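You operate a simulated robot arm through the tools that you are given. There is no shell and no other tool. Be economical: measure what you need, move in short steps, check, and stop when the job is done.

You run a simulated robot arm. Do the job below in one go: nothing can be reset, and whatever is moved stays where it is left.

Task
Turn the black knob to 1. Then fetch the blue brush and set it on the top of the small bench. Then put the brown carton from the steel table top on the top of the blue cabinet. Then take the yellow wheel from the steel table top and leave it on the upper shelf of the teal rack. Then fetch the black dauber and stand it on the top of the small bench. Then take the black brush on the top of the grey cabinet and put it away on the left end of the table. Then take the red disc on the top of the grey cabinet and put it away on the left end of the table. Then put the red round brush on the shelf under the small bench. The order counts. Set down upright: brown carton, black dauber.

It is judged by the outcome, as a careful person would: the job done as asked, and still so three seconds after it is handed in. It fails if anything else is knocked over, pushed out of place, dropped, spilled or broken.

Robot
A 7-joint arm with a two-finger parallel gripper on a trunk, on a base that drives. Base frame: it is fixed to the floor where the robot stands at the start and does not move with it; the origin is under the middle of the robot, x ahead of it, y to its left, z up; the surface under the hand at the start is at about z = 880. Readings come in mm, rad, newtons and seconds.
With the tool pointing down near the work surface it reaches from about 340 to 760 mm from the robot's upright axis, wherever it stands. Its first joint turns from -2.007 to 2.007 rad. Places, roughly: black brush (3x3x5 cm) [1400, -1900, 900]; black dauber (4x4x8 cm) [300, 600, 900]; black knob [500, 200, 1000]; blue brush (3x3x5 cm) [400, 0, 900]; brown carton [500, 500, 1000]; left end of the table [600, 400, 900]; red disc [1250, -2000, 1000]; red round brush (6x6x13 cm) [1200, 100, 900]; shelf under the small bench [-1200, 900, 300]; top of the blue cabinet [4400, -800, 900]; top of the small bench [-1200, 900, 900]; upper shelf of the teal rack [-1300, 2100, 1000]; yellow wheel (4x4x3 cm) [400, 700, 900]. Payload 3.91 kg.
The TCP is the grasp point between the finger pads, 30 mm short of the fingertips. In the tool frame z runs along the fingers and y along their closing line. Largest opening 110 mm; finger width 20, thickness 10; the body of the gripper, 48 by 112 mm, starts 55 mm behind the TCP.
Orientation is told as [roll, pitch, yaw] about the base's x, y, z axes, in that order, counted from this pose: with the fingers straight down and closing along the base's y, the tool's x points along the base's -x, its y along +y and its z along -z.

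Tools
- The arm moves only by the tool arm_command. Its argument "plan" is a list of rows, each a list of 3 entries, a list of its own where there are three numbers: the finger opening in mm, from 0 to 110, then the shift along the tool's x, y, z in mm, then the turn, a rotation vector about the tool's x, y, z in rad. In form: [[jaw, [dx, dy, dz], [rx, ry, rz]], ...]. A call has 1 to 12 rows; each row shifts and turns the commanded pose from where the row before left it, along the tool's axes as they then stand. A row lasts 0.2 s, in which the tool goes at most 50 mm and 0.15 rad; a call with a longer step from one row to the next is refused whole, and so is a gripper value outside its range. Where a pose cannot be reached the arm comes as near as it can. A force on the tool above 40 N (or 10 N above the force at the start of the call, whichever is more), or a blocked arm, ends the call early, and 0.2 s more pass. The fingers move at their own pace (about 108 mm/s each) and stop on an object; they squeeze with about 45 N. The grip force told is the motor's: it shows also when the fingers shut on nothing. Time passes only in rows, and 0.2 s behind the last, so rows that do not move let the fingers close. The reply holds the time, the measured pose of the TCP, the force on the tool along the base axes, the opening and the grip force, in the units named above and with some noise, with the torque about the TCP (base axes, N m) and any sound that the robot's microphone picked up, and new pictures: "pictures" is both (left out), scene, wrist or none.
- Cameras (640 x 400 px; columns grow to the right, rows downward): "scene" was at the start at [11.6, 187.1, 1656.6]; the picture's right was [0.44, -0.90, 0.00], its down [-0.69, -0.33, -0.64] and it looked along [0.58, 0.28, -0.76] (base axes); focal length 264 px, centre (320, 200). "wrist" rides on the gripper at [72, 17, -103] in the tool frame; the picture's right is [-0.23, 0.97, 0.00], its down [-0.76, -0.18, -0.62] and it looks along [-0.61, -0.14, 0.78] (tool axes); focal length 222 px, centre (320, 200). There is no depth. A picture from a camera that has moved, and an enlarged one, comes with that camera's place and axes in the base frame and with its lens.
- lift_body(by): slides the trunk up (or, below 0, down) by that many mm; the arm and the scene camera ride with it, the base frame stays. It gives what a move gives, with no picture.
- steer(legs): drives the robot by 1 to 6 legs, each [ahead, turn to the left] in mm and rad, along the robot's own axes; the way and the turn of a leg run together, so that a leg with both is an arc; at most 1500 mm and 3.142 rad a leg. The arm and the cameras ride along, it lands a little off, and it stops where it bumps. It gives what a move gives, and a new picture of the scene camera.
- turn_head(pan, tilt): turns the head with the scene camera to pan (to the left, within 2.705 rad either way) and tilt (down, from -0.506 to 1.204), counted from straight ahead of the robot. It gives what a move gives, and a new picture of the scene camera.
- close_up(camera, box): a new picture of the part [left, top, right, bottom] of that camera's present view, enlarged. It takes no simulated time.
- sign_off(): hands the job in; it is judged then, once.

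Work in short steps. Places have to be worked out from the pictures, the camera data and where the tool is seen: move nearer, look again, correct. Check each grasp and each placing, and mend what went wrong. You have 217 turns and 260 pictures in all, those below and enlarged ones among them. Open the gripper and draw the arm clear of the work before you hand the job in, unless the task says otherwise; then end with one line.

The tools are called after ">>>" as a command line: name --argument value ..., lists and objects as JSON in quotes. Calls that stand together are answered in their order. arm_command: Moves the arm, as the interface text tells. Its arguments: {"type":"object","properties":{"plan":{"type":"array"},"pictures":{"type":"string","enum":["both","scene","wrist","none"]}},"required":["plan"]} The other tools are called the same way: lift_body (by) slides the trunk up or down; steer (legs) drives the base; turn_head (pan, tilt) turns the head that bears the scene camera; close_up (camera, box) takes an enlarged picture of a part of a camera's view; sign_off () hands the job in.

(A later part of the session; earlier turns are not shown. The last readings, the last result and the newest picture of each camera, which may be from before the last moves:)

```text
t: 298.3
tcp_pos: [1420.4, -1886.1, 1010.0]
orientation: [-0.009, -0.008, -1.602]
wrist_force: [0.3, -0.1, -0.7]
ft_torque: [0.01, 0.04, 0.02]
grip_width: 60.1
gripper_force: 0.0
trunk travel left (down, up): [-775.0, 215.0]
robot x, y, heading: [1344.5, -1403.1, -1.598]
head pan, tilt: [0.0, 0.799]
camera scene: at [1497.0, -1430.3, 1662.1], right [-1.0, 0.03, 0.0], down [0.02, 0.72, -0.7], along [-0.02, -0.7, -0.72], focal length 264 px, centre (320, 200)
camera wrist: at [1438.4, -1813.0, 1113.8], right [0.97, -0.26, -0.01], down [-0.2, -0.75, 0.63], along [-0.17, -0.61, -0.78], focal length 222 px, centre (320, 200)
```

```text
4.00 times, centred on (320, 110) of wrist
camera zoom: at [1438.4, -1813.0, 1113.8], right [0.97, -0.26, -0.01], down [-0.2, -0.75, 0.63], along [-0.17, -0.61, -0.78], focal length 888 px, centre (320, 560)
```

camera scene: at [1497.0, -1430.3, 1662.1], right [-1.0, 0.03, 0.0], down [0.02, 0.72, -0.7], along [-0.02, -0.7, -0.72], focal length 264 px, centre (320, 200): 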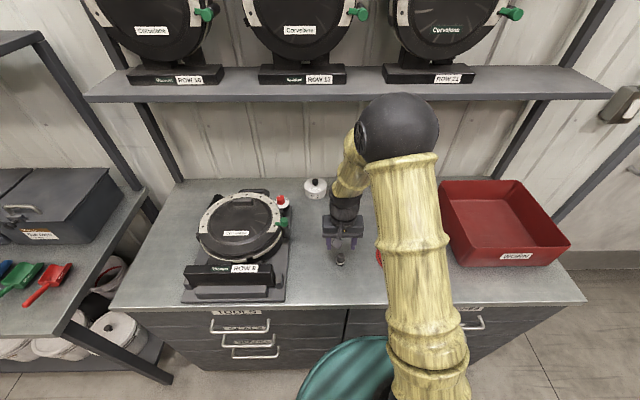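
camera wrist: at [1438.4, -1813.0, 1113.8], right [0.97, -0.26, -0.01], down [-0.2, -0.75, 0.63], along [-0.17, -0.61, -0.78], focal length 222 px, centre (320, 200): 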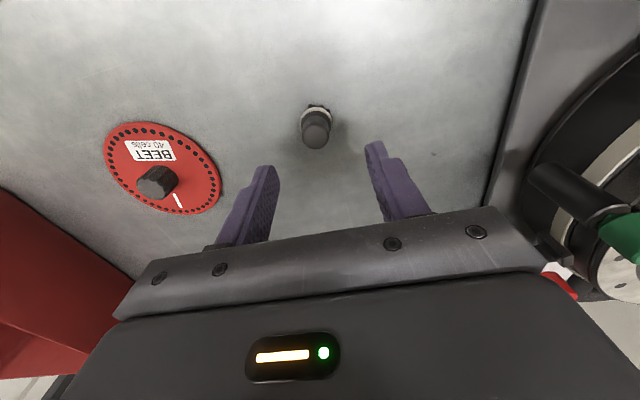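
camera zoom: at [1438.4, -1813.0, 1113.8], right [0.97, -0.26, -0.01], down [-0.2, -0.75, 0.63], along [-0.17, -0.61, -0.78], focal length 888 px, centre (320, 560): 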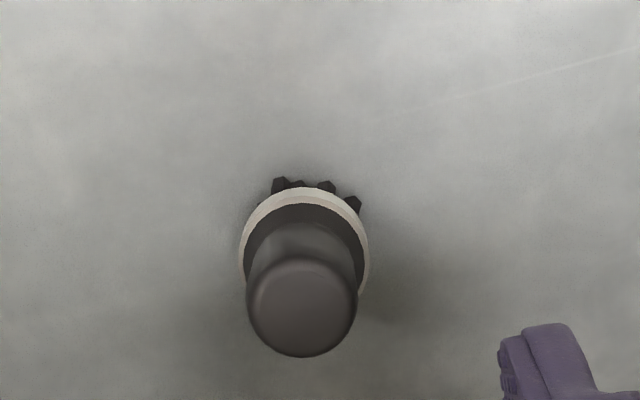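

>>> arm_command --plan '[[60, [-6.2, -7, 35], [0, 0, 0]], [60, [0, 0, 35], [0, 0, 0]], [60, [0, 0, 20], [0, 0, 0]], [60, [0, 0, 10], [0, 0, 0]]]' --pictures "wrist"

>>> close_up --camera "scene" --box '[310, 220, 390, 270]'

```text
t: 299.1
tcp_pos: [1412.5, -1892.1, 930.8]
orientation: [-0.005, -0.007, -1.602]
wrist_force: [0.1, 5.1, 12.1]
ft_torque: [0.26, -0.42, 0.13]
grip_width: 59.5
gripper_force: 0.0
trunk travel left (down, up): [-775.0, 215.0]
robot x, y, heading: [1343.7, -1407.3, -1.595]
head pan, tilt: [0.0, 0.799]
stopped in row 3: the force on the tool passed its limit at 60 N (the readings are from after the stop); the commanded pose is now the measured one
camera wrist: at [1430.2, -1818.8, 1034.0], right [0.97, -0.26, 0.0], down [-0.2, -0.75, 0.63], along [-0.17, -0.61, -0.78], focal length 222 px, centre (320, 200)
```

wrist: 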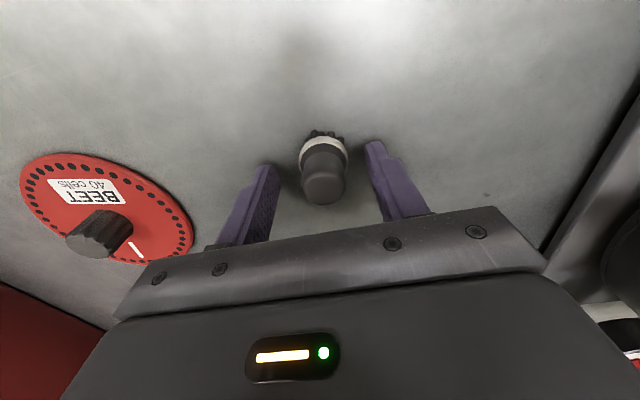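

```text
8.00 times, centred on (350, 245) of scene
camera zoom: at [1495.7, -1428.6, 1662.5], right [-1.0, 0.03, 0.0], down [0.02, 0.72, -0.7], along [-0.02, -0.7, -0.72], focal length 2116 px, centre (80, -160)
```

zoom: 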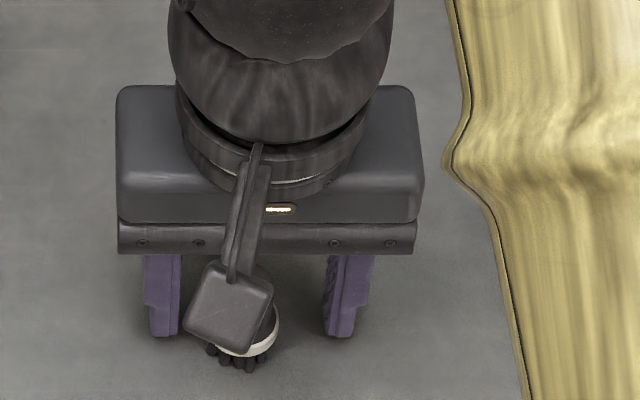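

The fingertips touched the cabinet top, so it is at z≈900. I raise 4 mm and close on the brush.

>>> arm_command --plan '[[60, [0, 0, -5], [0, 0, 0]], [10, [0, 0, 0], [0, 0, 0]], [10, [0, 0, 0], [0, 0, 0]], [10, [0, 0, 0], [0, 0, 0]], [10, [0, 0, -20], [0, 0, 0]], [10, [0, 0, -40], [0, 0, 0]], [10, [0, 0, -45], [0, 0, 0]], [10, [0, 0, -45], [0, 0, 0]], [10, [0, 0, -45], [0, 0, 0]], [10, [40, -25, -20], [0, 0, 0]]]'

```text
refused: row 10 steps farther than a row can; nothing moved
```

>>> arm_command --plan '[[60, [0, 0, -5], [0, 0, 0]], [10, [0, 0, 0], [0, 0, 0]], [10, [0, 0, 0], [0, 0, 0]], [10, [0, 0, 0], [0, 0, 0]], [10, [0, 0, -20], [0, 0, 0]], [10, [0, 0, -40], [0, 0, 0]], [10, [0, 0, -45], [0, 0, 0]], [10, [0, 0, -45], [0, 0, 0]], [10, [0, 0, -45], [0, 0, 0]], [10, [35, -20, -20], [0, 0, 0]]]'

```text
t: 301.3
tcp_pos: [1393.9, -1852.0, 1151.4]
orientation: [-0.006, -0.009, -1.603]
wrist_force: [-0.4, 0.7, -1.2]
ft_torque: [-0.06, -0.02, -0.01]
grip_width: 27.9
gripper_force: 44.8
trunk travel left (down, up): [-775.0, 215.0]
robot x, y, heading: [1340.4, -1406.3, -1.596]
head pan, tilt: [0.0, 0.799]
camera scene: at [1494.8, -1427.0, 1662.4], right [-1.0, 0.03, 0.0], down [0.02, 0.72, -0.7], along [-0.02, -0.7, -0.72], focal length 264 px, centre (320, 200)
camera wrist: at [1411.9, -1780.1, 1254.3], right [0.97, -0.26, 0.0], down [-0.2, -0.75, 0.63], along [-0.17, -0.61, -0.78], focal length 222 px, centre (320, 200)
```

scene: 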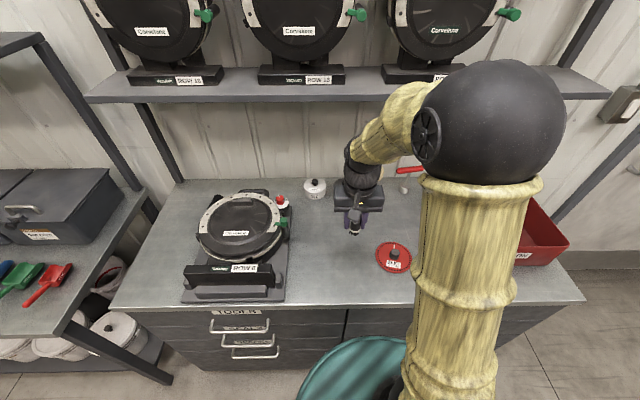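
wrist: 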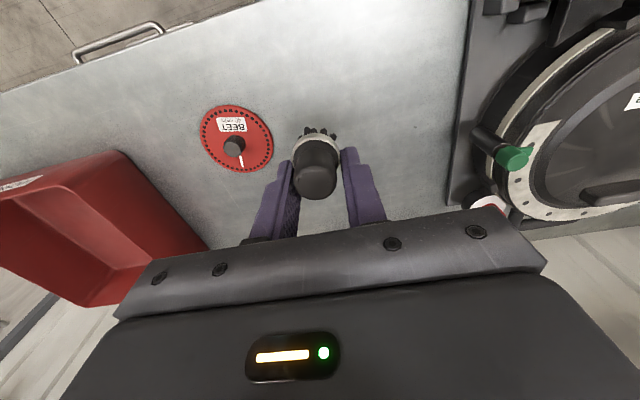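

The black brush is held. I drive back around to the front of the table.

>>> steer --legs '[[0, 1.288], [-1400, 0], [-269, 0], [0, 1.766], [1379, 0], [0, -1.458]]'

>>> close_up --camera "scene" --box '[270, 130, 470, 280]'

```text
t: 334.9
tcp_pos: [330.1, 538.4, 1150.2]
orientation: [-0.006, -0.008, 0.009]
wrist_force: [-0.6, 0.9, -0.2]
ft_torque: [0.01, -0.02, -0.01]
grip_width: 26.6
gripper_force: 45.8
trunk travel left (down, up): [-775.0, 215.0]
robot x, y, heading: [-118.0, 468.5, 0.012]
head pan, tilt: [0.0, 0.799]
camera scene: at [-96.2, 622.1, 1662.3], right [0.01, -1.0, 0.0], down [-0.72, -0.01, -0.7], along [0.7, 0.01, -0.72], focal length 264 px, centre (320, 200)
```

scene: 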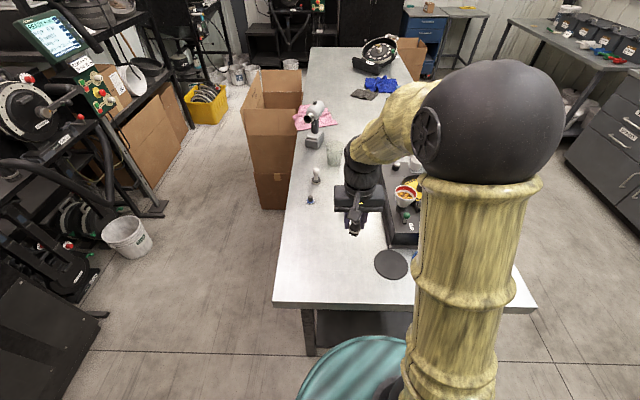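

```text
2.67 times, centred on (370, 205) of scene
camera zoom: at [-96.2, 622.1, 1662.3], right [0.01, -1.0, 0.0], down [-0.72, -0.01, -0.7], along [0.7, 0.01, -0.72], focal length 705 px, centre (187, 187)
```

zoom: 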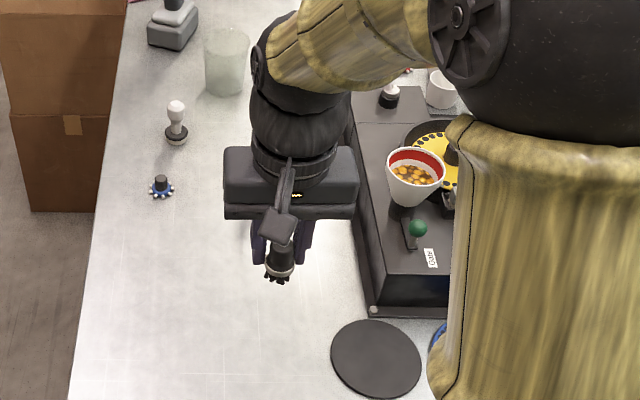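

I move over (520, 490) and lower.

>>> arm_command --plan '[[10, [-38, -9.6, 0], [0, 0, 0]], [10, [-38, -9.6, 0], [0, 0, 0]], [10, [-38, -9.6, 0], [0, 0, 0]], [10, [-38, -9.6, 0], [0, 0, 0]], [10, [-38, -9.6, 0], [0, 0, 0]], [10, [0, 0, 45], [0, 0, 0]], [10, [0, 0, 45], [0, 0, 0]], [10, [0, 0, 45], [0, 0, 0]], [10, [0, 0, 45], [0, 0, 0]], [10, [0, 0, 30], [0, 0, 0]], [10, [0, 0, 10], [0, 0, 0]]]' --pictures "wrist"

```text
t: 337.3
tcp_pos: [523.5, 492.8, 930.9]
orientation: [-0.005, -0.008, 0.01]
wrist_force: [-1.2, 0.2, -0.5]
ft_torque: [0.03, -0.01, 0.01]
grip_width: 26.7
gripper_force: 45.0
trunk travel left (down, up): [-775.0, 215.0]
robot x, y, heading: [-115.9, 470.8, 0.016]
head pan, tilt: [0.0, 0.799]
camera wrist: at [447.7, 508.7, 1034.1], right [0.22, 0.98, 0.0], down [0.76, -0.17, 0.63], along [0.61, -0.14, -0.78], focal length 222 px, centre (320, 200)
```

wrist: 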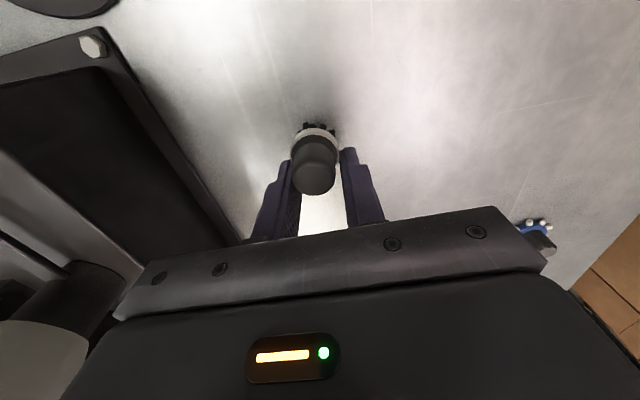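

>>> arm_command --plan '[[10, [0, 0, 4], [0, 0, 0]], [10, [0, 0, 3], [0, 0, 0]], [10, [0, 0, 2], [0, 0, 0]], [10, [0, 0, 2], [0, 0, 0]], [10, [0, 0, 2], [0, 0, 0]], [10, [0, 0, 2], [0, 0, 0]], [10, [0, 0, 1.5], [0, 0, 0]], [10, [0, 0, 1.5], [0, 0, 0]]]' --pictures "none"

```text
t: 339.1
tcp_pos: [522.0, 492.0, 914.4]
orientation: [-0.007, -0.009, 0.01]
wrist_force: [-0.5, -0.5, 6.0]
ft_torque: [0.07, 0.11, 0.0]
grip_width: 26.4
gripper_force: 44.3
trunk travel left (down, up): [-775.0, 215.0]
robot x, y, heading: [-118.0, 464.9, 0.021]
head pan, tilt: [0.0, 0.799]
```

The brush is touching (6 N). I open and lift.

>>> arm_command --plan '[[50, [0, 0, 0], [0, 0, 0]], [50, [0, 0, 0], [0, 0, 0]], [50, [0, 0, 0], [0, 0, 0]], [50, [0, 0, -20], [0, 0, 0]], [50, [0, 0, -40], [0, 0, 0]], [50, [0, 0, -45], [0, 0, 0]], [50, [0, 0, -45], [0, 0, 0]], [50, [0, 0, -45], [0, 0, 0]], [50, [30, 0, -40], [0, 0, 0]], [60, [45, 0, 0], [0, 0, 0]], [60, [45, 0, 0], [0, 0, 0]]]'

```text
t: 341.5
tcp_pos: [398.7, 492.8, 1149.1]
orientation: [-0.007, -0.008, 0.009]
wrist_force: [-0.2, -1.0, 0.5]
ft_torque: [0.03, -0.04, -0.01]
grip_width: 60.1
gripper_force: 0.0
trunk travel left (down, up): [-775.0, 215.0]
robot x, y, heading: [-115.8, 469.8, 0.013]
head pan, tilt: [0.0, 0.799]
camera scene: at [-98.5, 622.1, 1662.3], right [0.01, -1.0, 0.0], down [-0.72, -0.01, -0.7], along [0.7, 0.01, -0.72], focal length 264 px, centre (320, 200)
camera wrist: at [324.7, 510.3, 1252.5], right [0.22, 0.98, 0.0], down [0.76, -0.17, 0.63], along [0.61, -0.14, -0.78], focal length 222 px, centre (320, 200)
```

scene: 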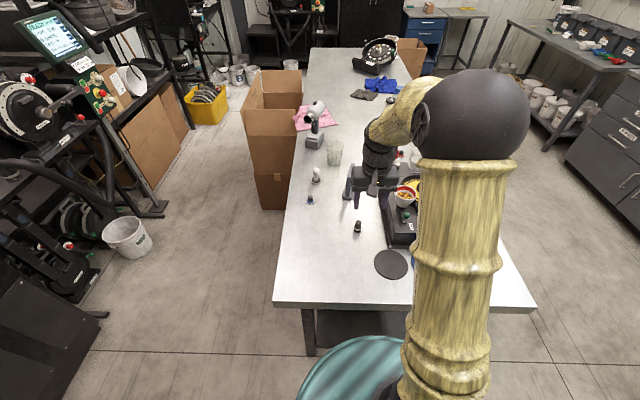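
wrist: 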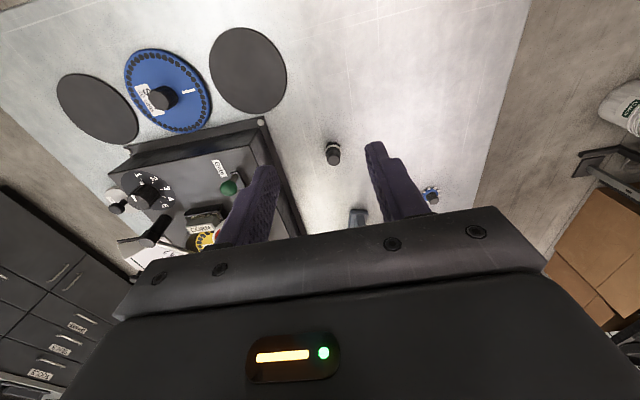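

The brush stands at the table's left end. I go back for the red disc.

>>> steer --legs '[[0, -1.681], [1377, 0], [0, 1.354], [1400, 0], [187, 0], [0, -1.257]]'

>>> close_up --camera "scene" --box '[240, 180, 440, 300]'

>>> close_up --camera "wrist" --box '[0, 0, 640, 400]'

```text
t: 373.9
tcp_pos: [1266.2, -1933.2, 1147.9]
orientation: [-0.005, -0.006, -1.602]
wrist_force: [0.9, 0.2, -0.4]
ft_torque: [-0.01, 0.0, -0.03]
grip_width: 60.2
gripper_force: 0.1
trunk travel left (down, up): [-775.0, 215.0]
robot x, y, heading: [1263.5, -1414.2, -1.595]
head pan, tilt: [0.0, 0.799]
camera scene: at [1417.3, -1438.6, 1662.3], right [-1.0, 0.03, 0.0], down [0.02, 0.72, -0.7], along [-0.02, -0.7, -0.72], focal length 264 px, centre (320, 200)
```

scene: 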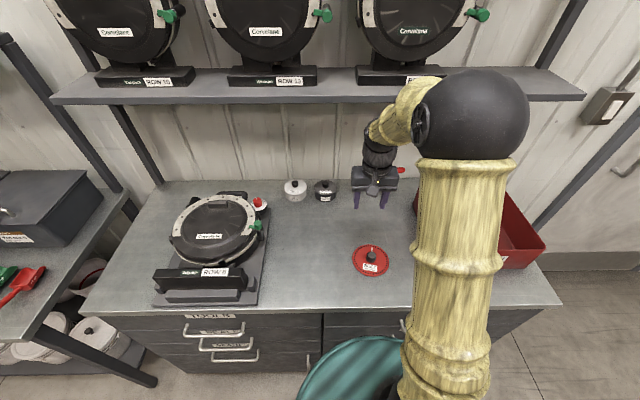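

```text
3.20 times, centred on (340, 240) of scene
camera zoom: at [1417.3, -1438.6, 1662.3], right [-1.0, 0.03, 0.0], down [0.02, 0.72, -0.7], along [-0.02, -0.7, -0.72], focal length 846 px, centre (256, 72)
```

zoom: 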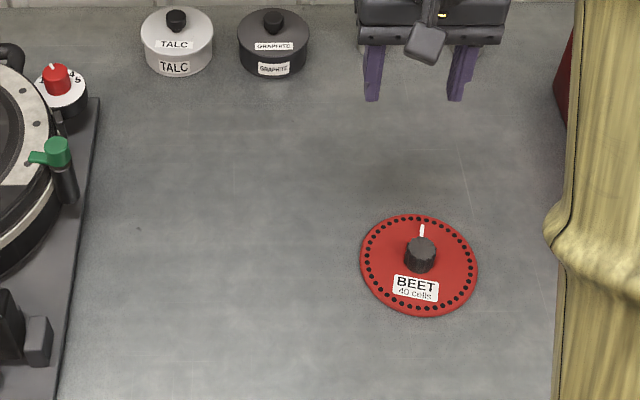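

```text
1.00 times, centred on (320, 200) of wrist (not enlarged: the box is as wide or as high as the picture)
camera zoom: at [1284.7, -1860.6, 1251.6], right [0.97, -0.26, 0.0], down [-0.2, -0.75, 0.63], along [-0.17, -0.61, -0.78], focal length 222 px, centre (320, 200)
```

zoom: 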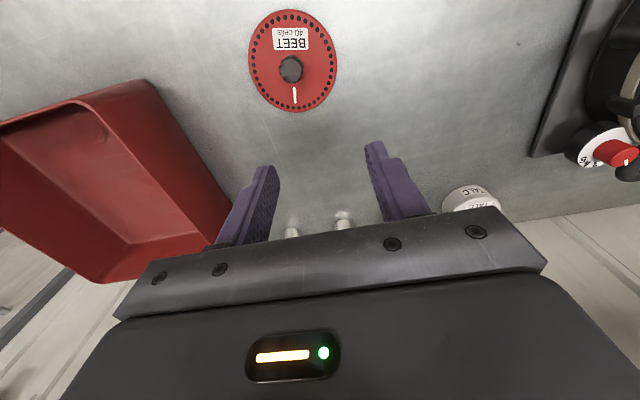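

The knob of the red disc is at about (1237, −1898). I go above it.

>>> arm_command --plan '[[60, [8.5, -7.5, 34], [0, 0, 0]], [60, [8.5, -7.5, 34], [0, 0, 0]], [60, [8.5, -7.5, 34], [0, 0, 0]], [60, [8.5, -7.5, 34], [0, 0, 0]]]' --pictures "wrist"

>>> close_up --camera "wrist" --box '[240, 60, 400, 160]'

>>> close_up --camera "scene" --box '[310, 210, 430, 290]'

```text
t: 374.9
tcp_pos: [1238.5, -1900.3, 1011.2]
orientation: [-0.004, -0.008, -1.602]
wrist_force: [-0.2, -1.4, 0.9]
ft_torque: [0.04, -0.03, 0.01]
grip_width: 59.9
gripper_force: 0.1
trunk travel left (down, up): [-775.0, 215.0]
robot x, y, heading: [1265.6, -1411.9, -1.597]
head pan, tilt: [0.0, 0.799]
camera wrist: at [1255.8, -1827.9, 1115.4], right [0.97, -0.26, 0.0], down [-0.2, -0.75, 0.63], along [-0.17, -0.61, -0.78], focal length 222 px, centre (320, 200)
```

wrist: 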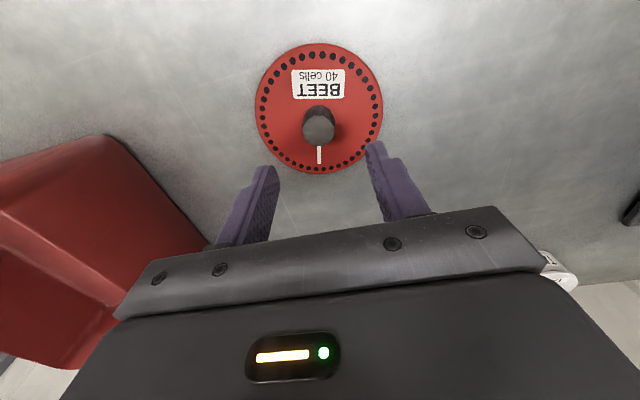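

```text
4.00 times, centred on (320, 110) of wrist
camera zoom: at [1255.8, -1827.9, 1115.4], right [0.97, -0.26, 0.0], down [-0.2, -0.75, 0.63], along [-0.17, -0.61, -0.78], focal length 888 px, centre (320, 560)
```

zoom: 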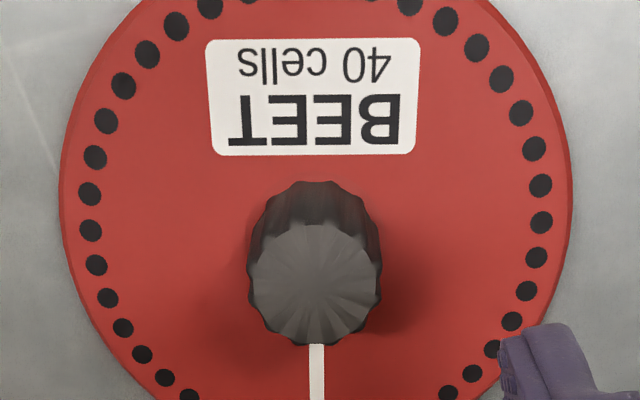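

```text
5.00 times, centred on (370, 250) of scene
camera zoom: at [1417.3, -1439.2, 1662.3], right [-1.0, 0.03, 0.0], down [0.02, 0.72, -0.7], along [-0.02, -0.7, -0.72], focal length 1322 px, centre (70, -50)
```

zoom: 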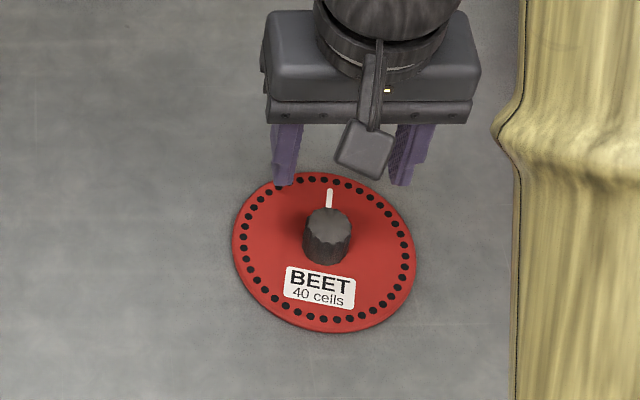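

>>> arm_command --plan '[[60, [2, -3, 30], [0, 0, 0]], [60, [0, 0, 25], [0, 0, 0]], [60, [0, 0, 12], [0, 0, 0]], [60, [0, 0, 6], [0, 0, 0]], [10, [0, 0, 0], [0, 0, 0]], [10, [0, 0, 0], [0, 0, 0]], [10, [0, 0, 0], [0, 0, 0]]]' --pictures "wrist"

```text
t: 376.5
tcp_pos: [1234.1, -1898.3, 938.1]
orientation: [-0.008, -0.008, -1.601]
wrist_force: [0.9, -0.5, 1.8]
ft_torque: [0.01, -0.16, -0.05]
grip_width: 27.6
gripper_force: 45.1
trunk travel left (down, up): [-775.0, 215.0]
robot x, y, heading: [1260.6, -1411.6, -1.597]
head pan, tilt: [0.0, 0.799]
camera wrist: at [1251.5, -1825.2, 1042.8], right [0.97, -0.26, 0.0], down [-0.2, -0.75, 0.63], along [-0.17, -0.61, -0.78], focal length 222 px, centre (320, 200)
```

wrist: 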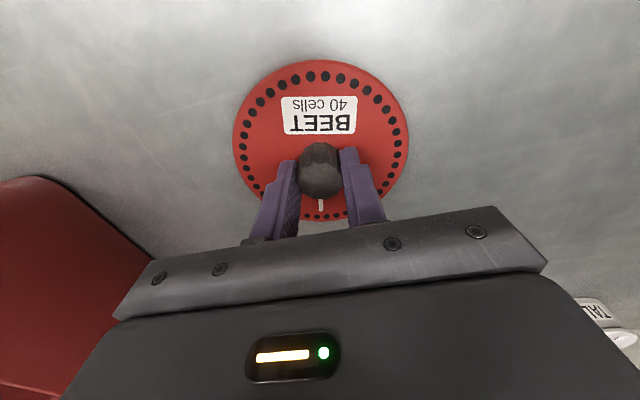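

Gripped at 27.6 mm. I lift and draw the arm in.

>>> arm_command --plan '[[10, [0, 0, -20], [0, 0, 0]], [10, [0, 0, -40], [0, 0, 0]], [10, [0, 0, -45], [0, 0, 0]], [10, [0, 0, -45], [0, 0, 0]], [10, [0, 0, -45], [0, 0, 0]], [10, [30, 0, -20], [0, 0, 0]], [10, [40, 0, 0], [0, 0, 0]]]' --pictures "wrist"

```text
t: 378.1
tcp_pos: [1236.5, -1825.6, 1154.4]
orientation: [-0.005, -0.007, -1.602]
wrist_force: [-0.2, 0.3, -1.8]
ft_torque: [0.0, -0.02, 0.02]
grip_width: 27.4
gripper_force: 45.7
trunk travel left (down, up): [-775.0, 215.0]
robot x, y, heading: [1262.9, -1414.9, -1.598]
head pan, tilt: [0.0, 0.799]
camera wrist: at [1255.0, -1751.4, 1257.7], right [0.97, -0.26, 0.0], down [-0.2, -0.75, 0.63], along [-0.17, -0.61, -0.78], focal length 222 px, centre (320, 200)
```

wrist: 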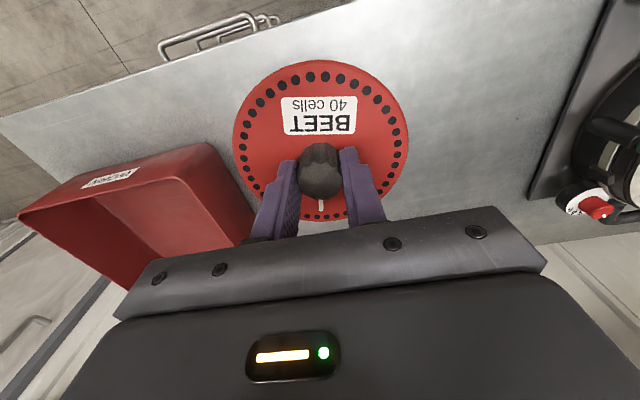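

>>> steer --legs '[[0, 1.27], [-1400, 0], [-198, 0], [0, 1.786], [1379, 0], [0, -1.458]]'

>>> close_up --camera "scene" --box '[270, 150, 430, 300]'

>>> close_up --camera "wrist" --box '[0, 0, 640, 400]'

```text
t: 411.3
tcp_pos: [327.6, 449.6, 1152.4]
orientation: [-0.006, -0.007, -0.01]
wrist_force: [0.3, -0.2, -0.8]
ft_torque: [0.02, -0.02, 0.02]
grip_width: 27.4
gripper_force: 45.3
trunk travel left (down, up): [-775.0, 215.0]
robot x, y, heading: [-83.7, 468.0, -0.008]
head pan, tilt: [0.0, 0.799]
camera scene: at [-60.1, 622.0, 1662.3], right [-0.01, -1.0, 0.0], down [-0.72, 0.0, -0.7], along [0.7, 0.0, -0.72], focal length 264 px, centre (320, 200)
```

scene: 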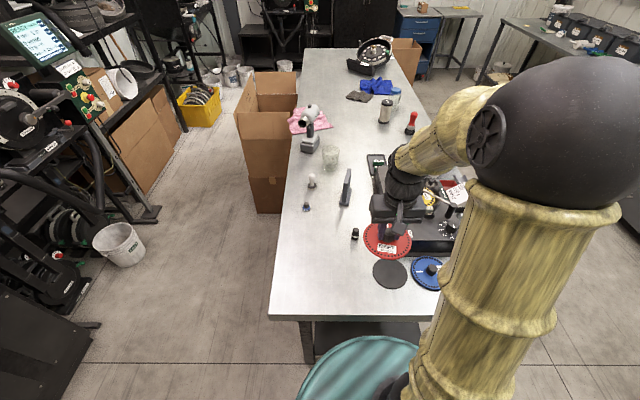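

```text
2.67 times, centred on (350, 225) of scene
camera zoom: at [-60.1, 622.0, 1662.3], right [-0.01, -1.0, 0.0], down [-0.72, 0.0, -0.7], along [0.7, 0.0, -0.72], focal length 705 px, centre (240, 133)
```

zoom: 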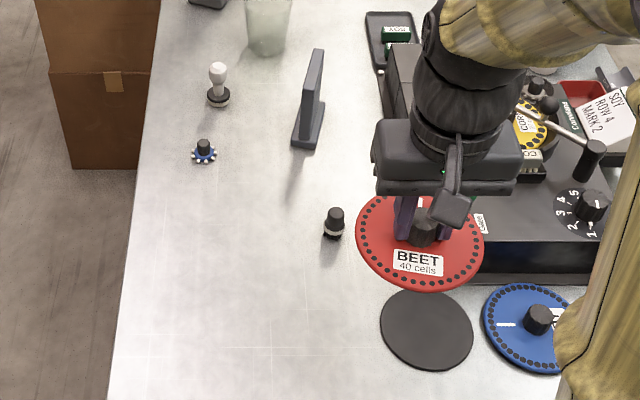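

```text
1.00 times, centred on (320, 200) of wrist (not enlarged: the box is as wide or as high as the picture)
camera zoom: at [253.6, 469.6, 1257.1], right [0.24, 0.97, 0.0], down [0.76, -0.18, 0.63], along [0.61, -0.15, -0.78], focal length 222 px, centre (320, 200)
```

zoom: 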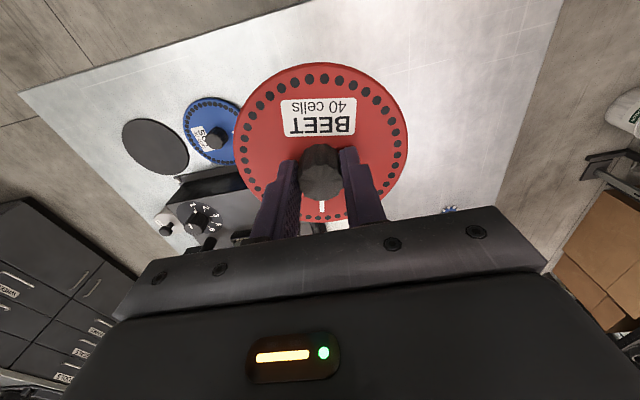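

I move the disc to (470, 625), clear of the brush, and lower it.

>>> arm_command --plan '[[10, [-24, 29.3, 0], [0, 0, 0]], [10, [-24, 29.3, 0], [0, 0, 0]], [10, [-24, 29.3, 0], [0, 0, 0]], [10, [-24, 29.3, 0], [0, 0, 0]], [10, [-24, 29.3, 0], [0, 0, 0]], [10, [-24, 29.3, 0], [0, 0, 0]], [10, [0, 0, 45], [0, 0, 0]], [10, [0, 0, 45], [0, 0, 0]], [10, [0, 0, 45], [0, 0, 0]], [10, [0, 0, 45], [0, 0, 0]], [10, [0, 0, 30], [0, 0, 0]], [10, [0, 0, 11], [0, 0, 0]]]'

```text
t: 413.9
tcp_pos: [474.8, 623.7, 933.4]
orientation: [-0.007, -0.009, -0.01]
wrist_force: [0.0, 0.4, -1.4]
ft_torque: [0.01, 0.02, 0.0]
grip_width: 27.4
gripper_force: 45.1
trunk travel left (down, up): [-775.0, 215.0]
robot x, y, heading: [-83.1, 466.4, -0.007]
head pan, tilt: [0.0, 0.799]
camera scene: at [-59.8, 622.2, 1662.2], right [-0.01, -1.0, 0.0], down [-0.72, 0.0, -0.7], along [0.7, 0.0, -0.72], focal length 264 px, centre (320, 200)
camera wrist: at [400.7, 642.5, 1036.2], right [0.24, 0.97, 0.0], down [0.76, -0.18, 0.63], along [0.61, -0.15, -0.78], focal length 222 px, centre (320, 200)
```

scene: 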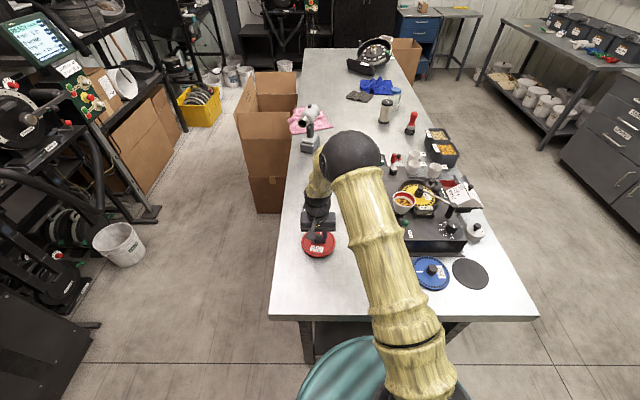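
wrist: 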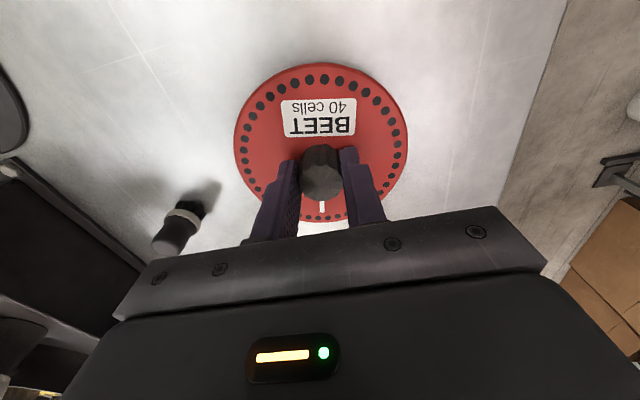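

>>> arm_command --plan '[[10, [0, 0, 4], [0, 0, 0]], [10, [0, 0, 4], [0, 0, 0]], [10, [0, 0, 3], [0, 0, 0]], [10, [0, 0, 2], [0, 0, 0]], [10, [0, 0, 1.5], [0, 0, 0]], [10, [0, 0, 1.5], [0, 0, 0]], [10, [0, 0, 1.5], [0, 0, 0]]]' --pictures "none"

```text
t: 415.5
tcp_pos: [476.2, 622.9, 918.4]
orientation: [-0.003, -0.015, -0.012]
wrist_force: [0.5, -0.9, 33.1]
ft_torque: [0.21, 0.89, 0.01]
grip_width: 27.6
gripper_force: 45.1
trunk travel left (down, up): [-775.0, 215.0]
robot x, y, heading: [-83.5, 469.7, -0.005]
head pan, tilt: [0.0, 0.799]
```

The disc is down. I release and lift.

>>> arm_command --plan '[[10, [0, 0, -1.5], [0, 0, 0]], [50, [0, 0, 0], [0, 0, 0]], [50, [0, 0, 0], [0, 0, 0]], [50, [0, 0, 0], [0, 0, 0]], [50, [0, 0, -20], [0, 0, 0]], [50, [0, 0, -40], [0, 0, 0]], [50, [0, 0, -45], [0, 0, 0]], [50, [0, 0, -45], [0, 0, 0]], [50, [0, 0, -45], [0, 0, 0]], [60, [30, -20, -30], [0, 0, 0]], [60, [40, -25, 0], [0, 0, 0]], [60, [30, -35, 0], [0, 0, 0]]]'

```text
t: 418.1
tcp_pos: [370.6, 543.9, 1142.3]
orientation: [-0.005, -0.01, -0.011]
wrist_force: [0.2, -0.7, 0.5]
ft_torque: [0.0, -0.05, -0.01]
grip_width: 59.9
gripper_force: 0.0
trunk travel left (down, up): [-775.0, 215.0]
robot x, y, heading: [-80.8, 466.9, -0.003]
head pan, tilt: [0.0, 0.799]
camera scene: at [-61.5, 620.7, 1662.4], right [-0.01, -1.0, 0.0], down [-0.72, 0.01, -0.7], along [0.7, 0.0, -0.72], focal length 264 px, centre (320, 200)
camera wrist: at [297.3, 563.8, 1245.7], right [0.24, 0.97, 0.0], down [0.75, -0.18, 0.63], along [0.61, -0.15, -0.78], focal length 222 px, centre (320, 200)
```

scene: 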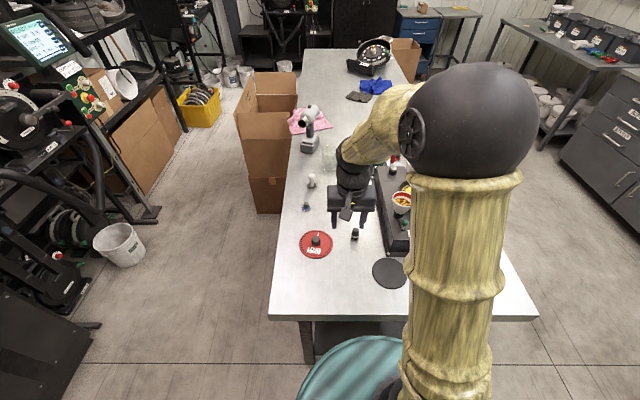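
wrist: 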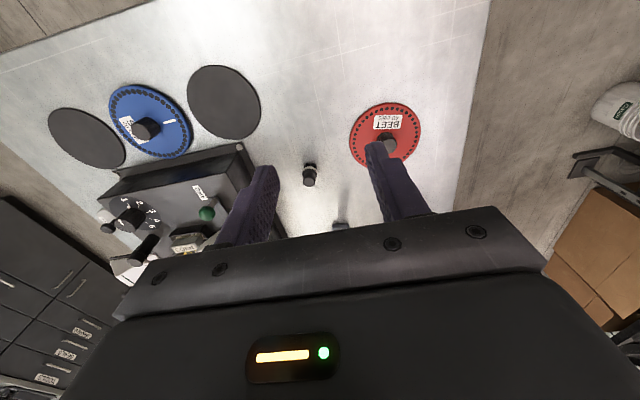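

The disc and the brush are both in place. Last is the red round brush, on the table near (1215, 126): I drive to the table's right side to face it.

>>> steer --legs '[[0, -1.707], [1077, 0], [0, 1.78], [1433, 0], [0, 1.5]]'

>>> close_up --camera "wrist" --box '[0, 0, 640, 400]'

```text
t: 450.0
tcp_pos: [1115.9, -1.6, 1140.8]
orientation: [-0.006, -0.008, 1.587]
wrist_force: [-0.2, 0.5, 0.0]
ft_torque: [0.0, -0.02, 0.03]
grip_width: 60.1
gripper_force: 0.0
trunk travel left (down, up): [-775.0, 215.0]
robot x, y, heading: [1205.2, -458.2, 1.593]
head pan, tilt: [0.0, 0.799]
camera scene: at [1053.9, -438.7, 1662.2], right [1.0, 0.02, 0.0], down [0.02, -0.72, -0.7], along [-0.01, 0.7, -0.72], focal length 264 px, centre (320, 200)
```

scene: 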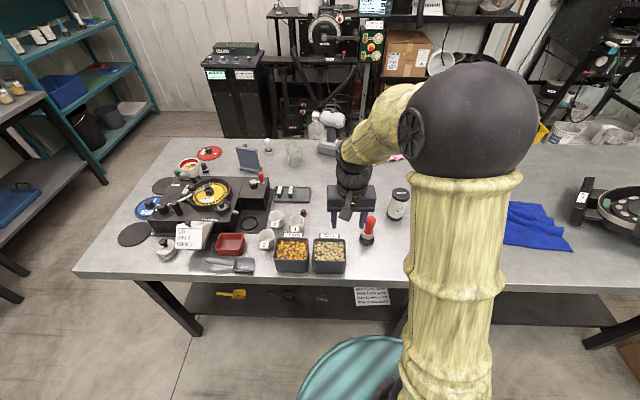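

```text
1.00 times, centred on (320, 200) of wrist (not enlarged: the box is as wide or as high as the picture)
camera zoom: at [1097.3, -75.0, 1245.0], right [-0.98, 0.21, 0.0], down [0.16, 0.76, 0.63], along [0.14, 0.61, -0.78], focal length 222 px, centre (320, 200)
```

zoom: 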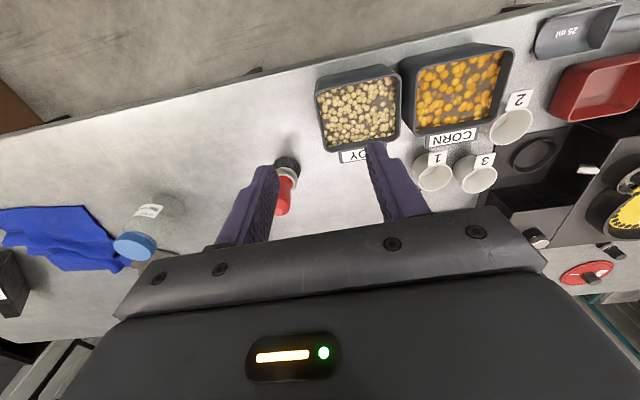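

>>> close_up --camera "scene" --box '[260, 180, 420, 280]'

>>> close_up --camera "wrist" --box '[220, 60, 420, 220]'

```text
4.00 times, centred on (340, 230) of scene
camera zoom: at [1053.9, -438.7, 1662.2], right [1.0, 0.02, 0.0], down [0.02, -0.72, -0.7], along [-0.01, 0.7, -0.72], focal length 1058 px, centre (240, 80)
```

zoom: 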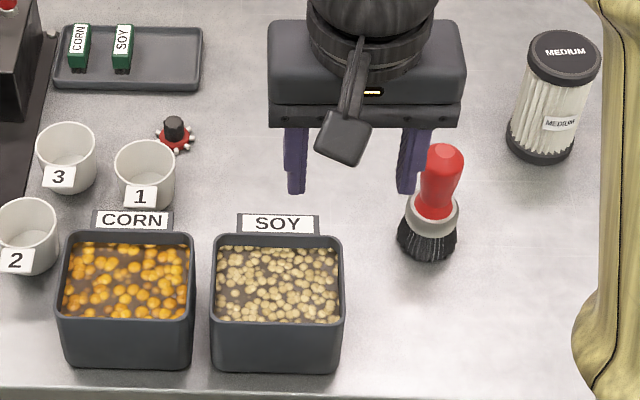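

```text
2.50 times, centred on (320, 140) of wrist
camera zoom: at [1097.3, -75.0, 1245.0], right [-0.98, 0.21, 0.0], down [0.16, 0.76, 0.63], along [0.14, 0.61, -0.78], focal length 555 px, centre (320, 350)
```

zoom: 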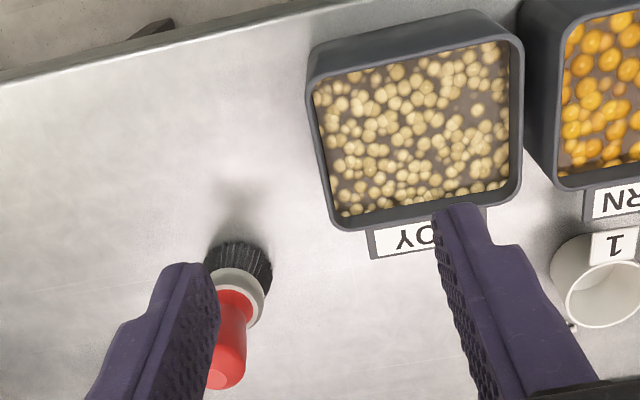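

The red brush stands at about (1208, 115), with its handle top near z 1005. For the low shelf I need a slanted grip, so I move short of it and tilt the tool 0.96 rad with the fingers forward.

>>> arm_command --plan '[[70, [-11, -30.8, 36], [0, 0, 0]], [70, [-11, -30.8, 36], [0, 0, 0]], [70, [-11, -30.8, 36], [0, 0, 0]], [70, [0, 0, 0], [0, -0.12, 0]], [70, [0, 0, 0], [0, -0.12, 0]], [70, [0, 0, 0], [0, -0.12, 0]], [70, [0, 0, 0], [0, -0.12, 0]], [70, [0, 0, 0], [0, -0.12, 0]], [70, [0, 0, 0], [0, -0.12, 0]], [70, [0, 0, 0], [0, -0.12, 0]], [70, [0, 0, 0], [0, -0.12, 0]]]'

>>> close_up --camera "scene" --box '[260, 140, 460, 290]'

```text
t: 452.4
tcp_pos: [1208.7, 51.7, 1032.0]
orientation: [-0.01, -0.967, 1.594]
wrist_force: [-0.5, 0.2, -0.1]
ft_torque: [-0.01, 0.03, -0.04]
grip_width: 70.2
gripper_force: 0.0
out of reach, approached as far as the arm can: row 10, 11
trunk travel left (down, up): [-775.0, 215.0]
robot x, y, heading: [1205.8, -454.9, 1.589]
head pan, tilt: [0.0, 0.799]
camera scene: at [1054.0, -437.9, 1662.3], right [1.0, 0.02, 0.0], down [0.01, -0.72, -0.7], along [-0.01, 0.7, -0.72], focal length 264 px, centre (320, 200)
camera wrist: at [1192.0, -74.5, 1031.5], right [-0.98, 0.11, 0.18], down [0.17, -0.08, 0.98], along [0.13, 0.99, 0.06], focal length 222 px, centre (320, 200)
```

scene: 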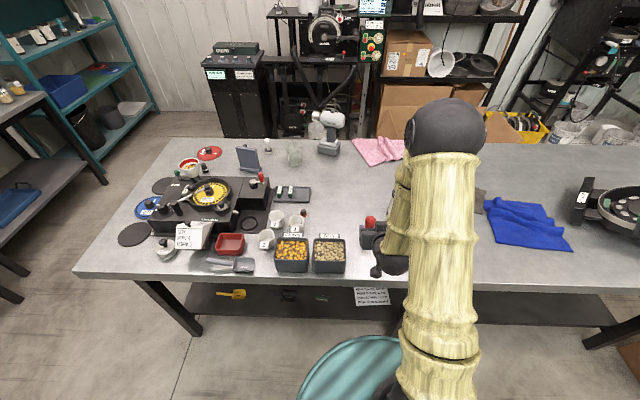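
wrist: 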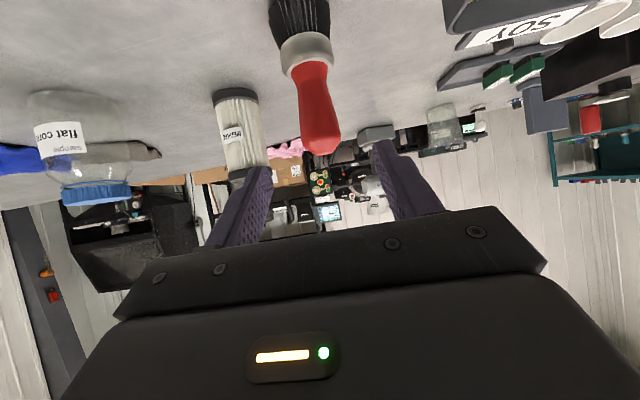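

```text
2.67 times, centred on (360, 215) of scene
camera zoom: at [1054.0, -437.9, 1662.3], right [1.0, 0.02, 0.0], down [0.01, -0.72, -0.7], along [-0.01, 0.7, -0.72], focal length 705 px, centre (213, 160)
```

zoom: 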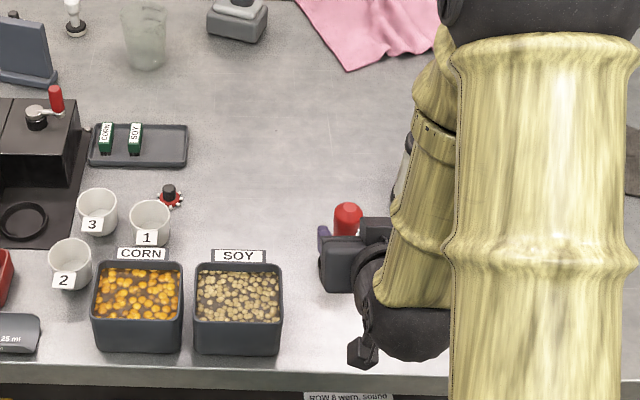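

The tilt worked, and the handle lies centred between the fingers at (1206, 116). I advance along the tool axis to grip it at z≈975.

>>> arm_command --plan '[[70, [2.6, 0.7, 21.3], [0, 0, 0]], [70, [2.6, 0.7, 21.3], [0, 0, 0]], [70, [2.6, 0.7, 21.3], [0, 0, 0]], [70, [2.6, 0.7, 21.3], [0, 0, 0]]]'

>>> close_up --camera "scene" --box '[300, 160, 460, 280]'

```text
t: 453.4
tcp_pos: [1206.2, 116.2, 975.0]
orientation: [-0.01, -0.967, 1.596]
wrist_force: [-0.2, -0.3, -0.6]
ft_torque: [0.01, 0.04, -0.01]
grip_width: 69.8
gripper_force: 0.0
trunk travel left (down, up): [-775.0, 215.0]
robot x, y, heading: [1204.9, -456.6, 1.594]
head pan, tilt: [0.0, 0.799]
camera scene: at [1054.0, -438.1, 1662.3], right [1.0, 0.02, 0.0], down [0.01, -0.72, -0.7], along [-0.01, 0.7, -0.72], focal length 264 px, centre (320, 200)
camera wrist: at [1188.7, -9.9, 974.4], right [-0.98, 0.11, 0.18], down [0.17, -0.08, 0.98], along [0.13, 0.99, 0.06], focal length 222 px, centre (320, 200)
```

scene: 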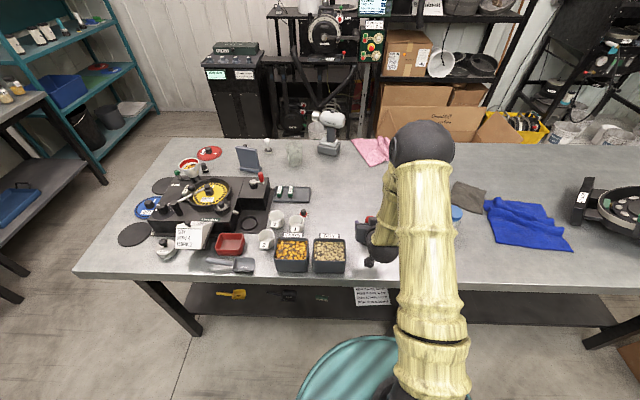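
wrist: 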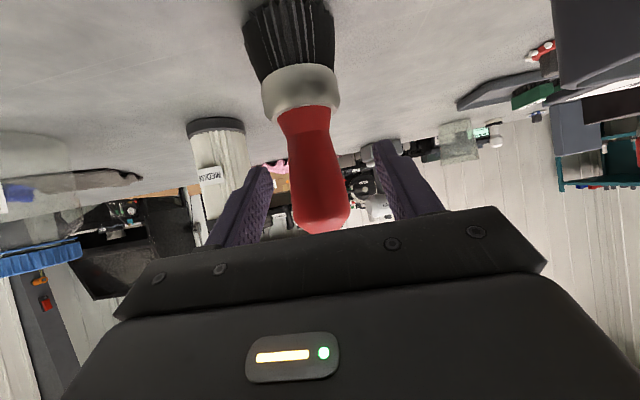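

```text
3.33 times, centred on (380, 220) of scene
camera zoom: at [1054.0, -438.1, 1662.3], right [1.0, 0.02, 0.0], down [0.01, -0.72, -0.7], along [-0.01, 0.7, -0.72], focal length 882 px, centre (120, 133)
```

zoom: 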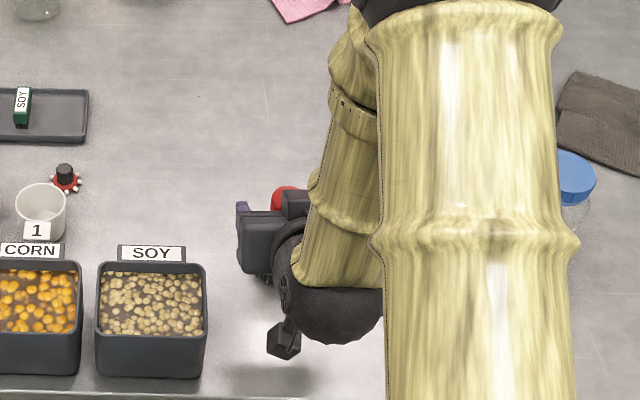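

The handle sits right at the grasp point. I close and lift slightly.

>>> arm_command --plan '[[15, [0, 0, 0], [0, 0, 0]], [15, [0, 0, 0], [0, 0, 0]], [15, [0, 0, 0], [0, 0, 0]], [15, [-16.5, 0, -11.4], [0, 0, 0]], [15, [-33, 0, -22.8], [0, 0, 0]], [15, [-33, 0, -22.8], [0, 0, 0]], [15, [-33, 0, -22.8], [0, 0, 0]], [15, [-33, 0, -22.8], [0, 0, 0]]]'

```text
t: 455.2
tcp_pos: [1204.4, 115.1, 1155.7]
orientation: [-0.012, -0.965, 1.595]
wrist_force: [-0.7, 0.0, -0.3]
ft_torque: [-0.02, -0.01, 0.0]
grip_width: 34.3
gripper_force: 44.6
trunk travel left (down, up): [-775.0, 215.0]
robot x, y, heading: [1205.2, -458.5, 1.591]
head pan, tilt: [0.0, 0.799]
camera scene: at [1054.0, -439.9, 1662.2], right [1.0, 0.02, 0.0], down [0.01, -0.72, -0.7], along [-0.01, 0.7, -0.72], focal length 264 px, centre (320, 200)
camera wrist: at [1187.2, -12.2, 1155.7], right [-0.98, 0.11, 0.18], down [0.17, -0.08, 0.98], along [0.13, 0.99, 0.06], focal length 222 px, centre (320, 200)
```

scene: 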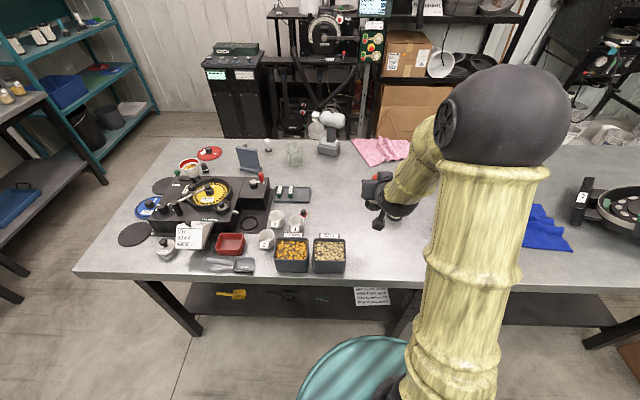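
wrist: 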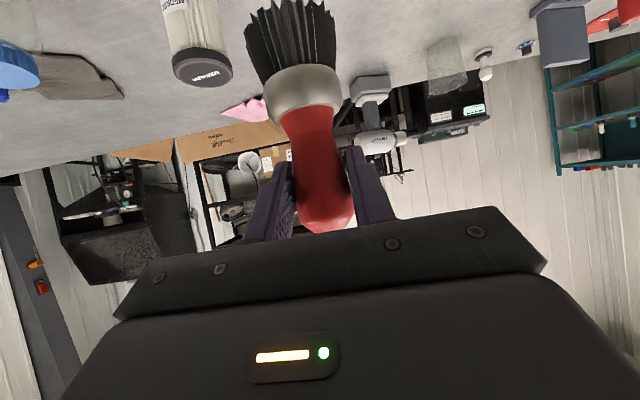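

The red brush is held (34 mm). I drive around to a spot in front of the bench's right half, well back from it.

>>> steer --legs '[[0, -1.492], [-1442, 0], [0, 1.46], [1400, 0], [280, 0], [0, 1.58]]'

>>> turn_head --pan 0.25 --tilt 0.65

```text
t: 489.2
tcp_pos: [-793.0, 1086.4, 1155.1]
orientation: [-0.011, -0.967, -3.121]
wrist_force: [-0.7, 0.2, -1.3]
ft_torque: [-0.02, -0.04, 0.04]
grip_width: 34.2
gripper_force: 45.1
trunk travel left (down, up): [-775.0, 215.0]
robot x, y, heading: [-225.3, 1084.1, -3.125]
head pan, tilt: [0.0, 0.799]
camera scene: at [-238.1, 932.2, 1662.2], right [-0.02, 1.0, 0.0], down [0.72, 0.01, -0.7], along [-0.7, -0.01, -0.72], focal length 264 px, centre (320, 200)
```

scene: 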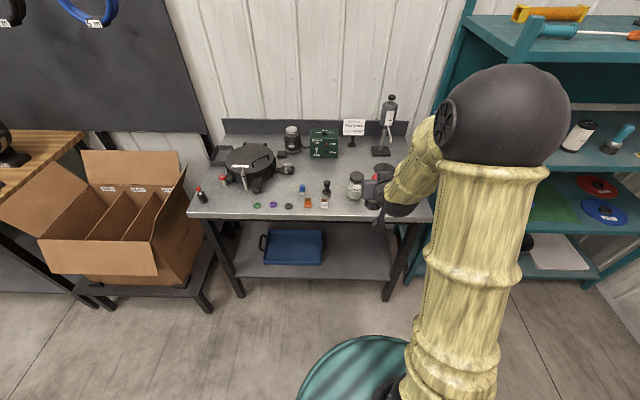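

```text
t: 490.0
tcp_pos: [-793.5, 1086.7, 1156.2]
orientation: [-0.011, -0.967, -3.122]
wrist_force: [1.2, -0.1, -0.9]
ft_torque: [0.0, -0.01, -0.04]
grip_width: 34.1
gripper_force: 44.8
trunk travel left (down, up): [-775.0, 215.0]
robot x, y, heading: [-222.9, 1083.3, -3.127]
head pan, tilt: [0.25, 0.649]
camera scene: at [-241.2, 910.9, 1674.8], right [-0.26, 0.97, 0.0], down [0.58, 0.16, -0.8], along [-0.77, -0.21, -0.61], focal length 264 px, centre (320, 200)
```

scene: 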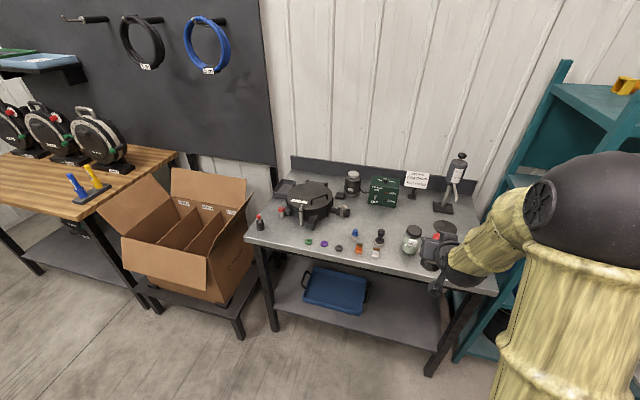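

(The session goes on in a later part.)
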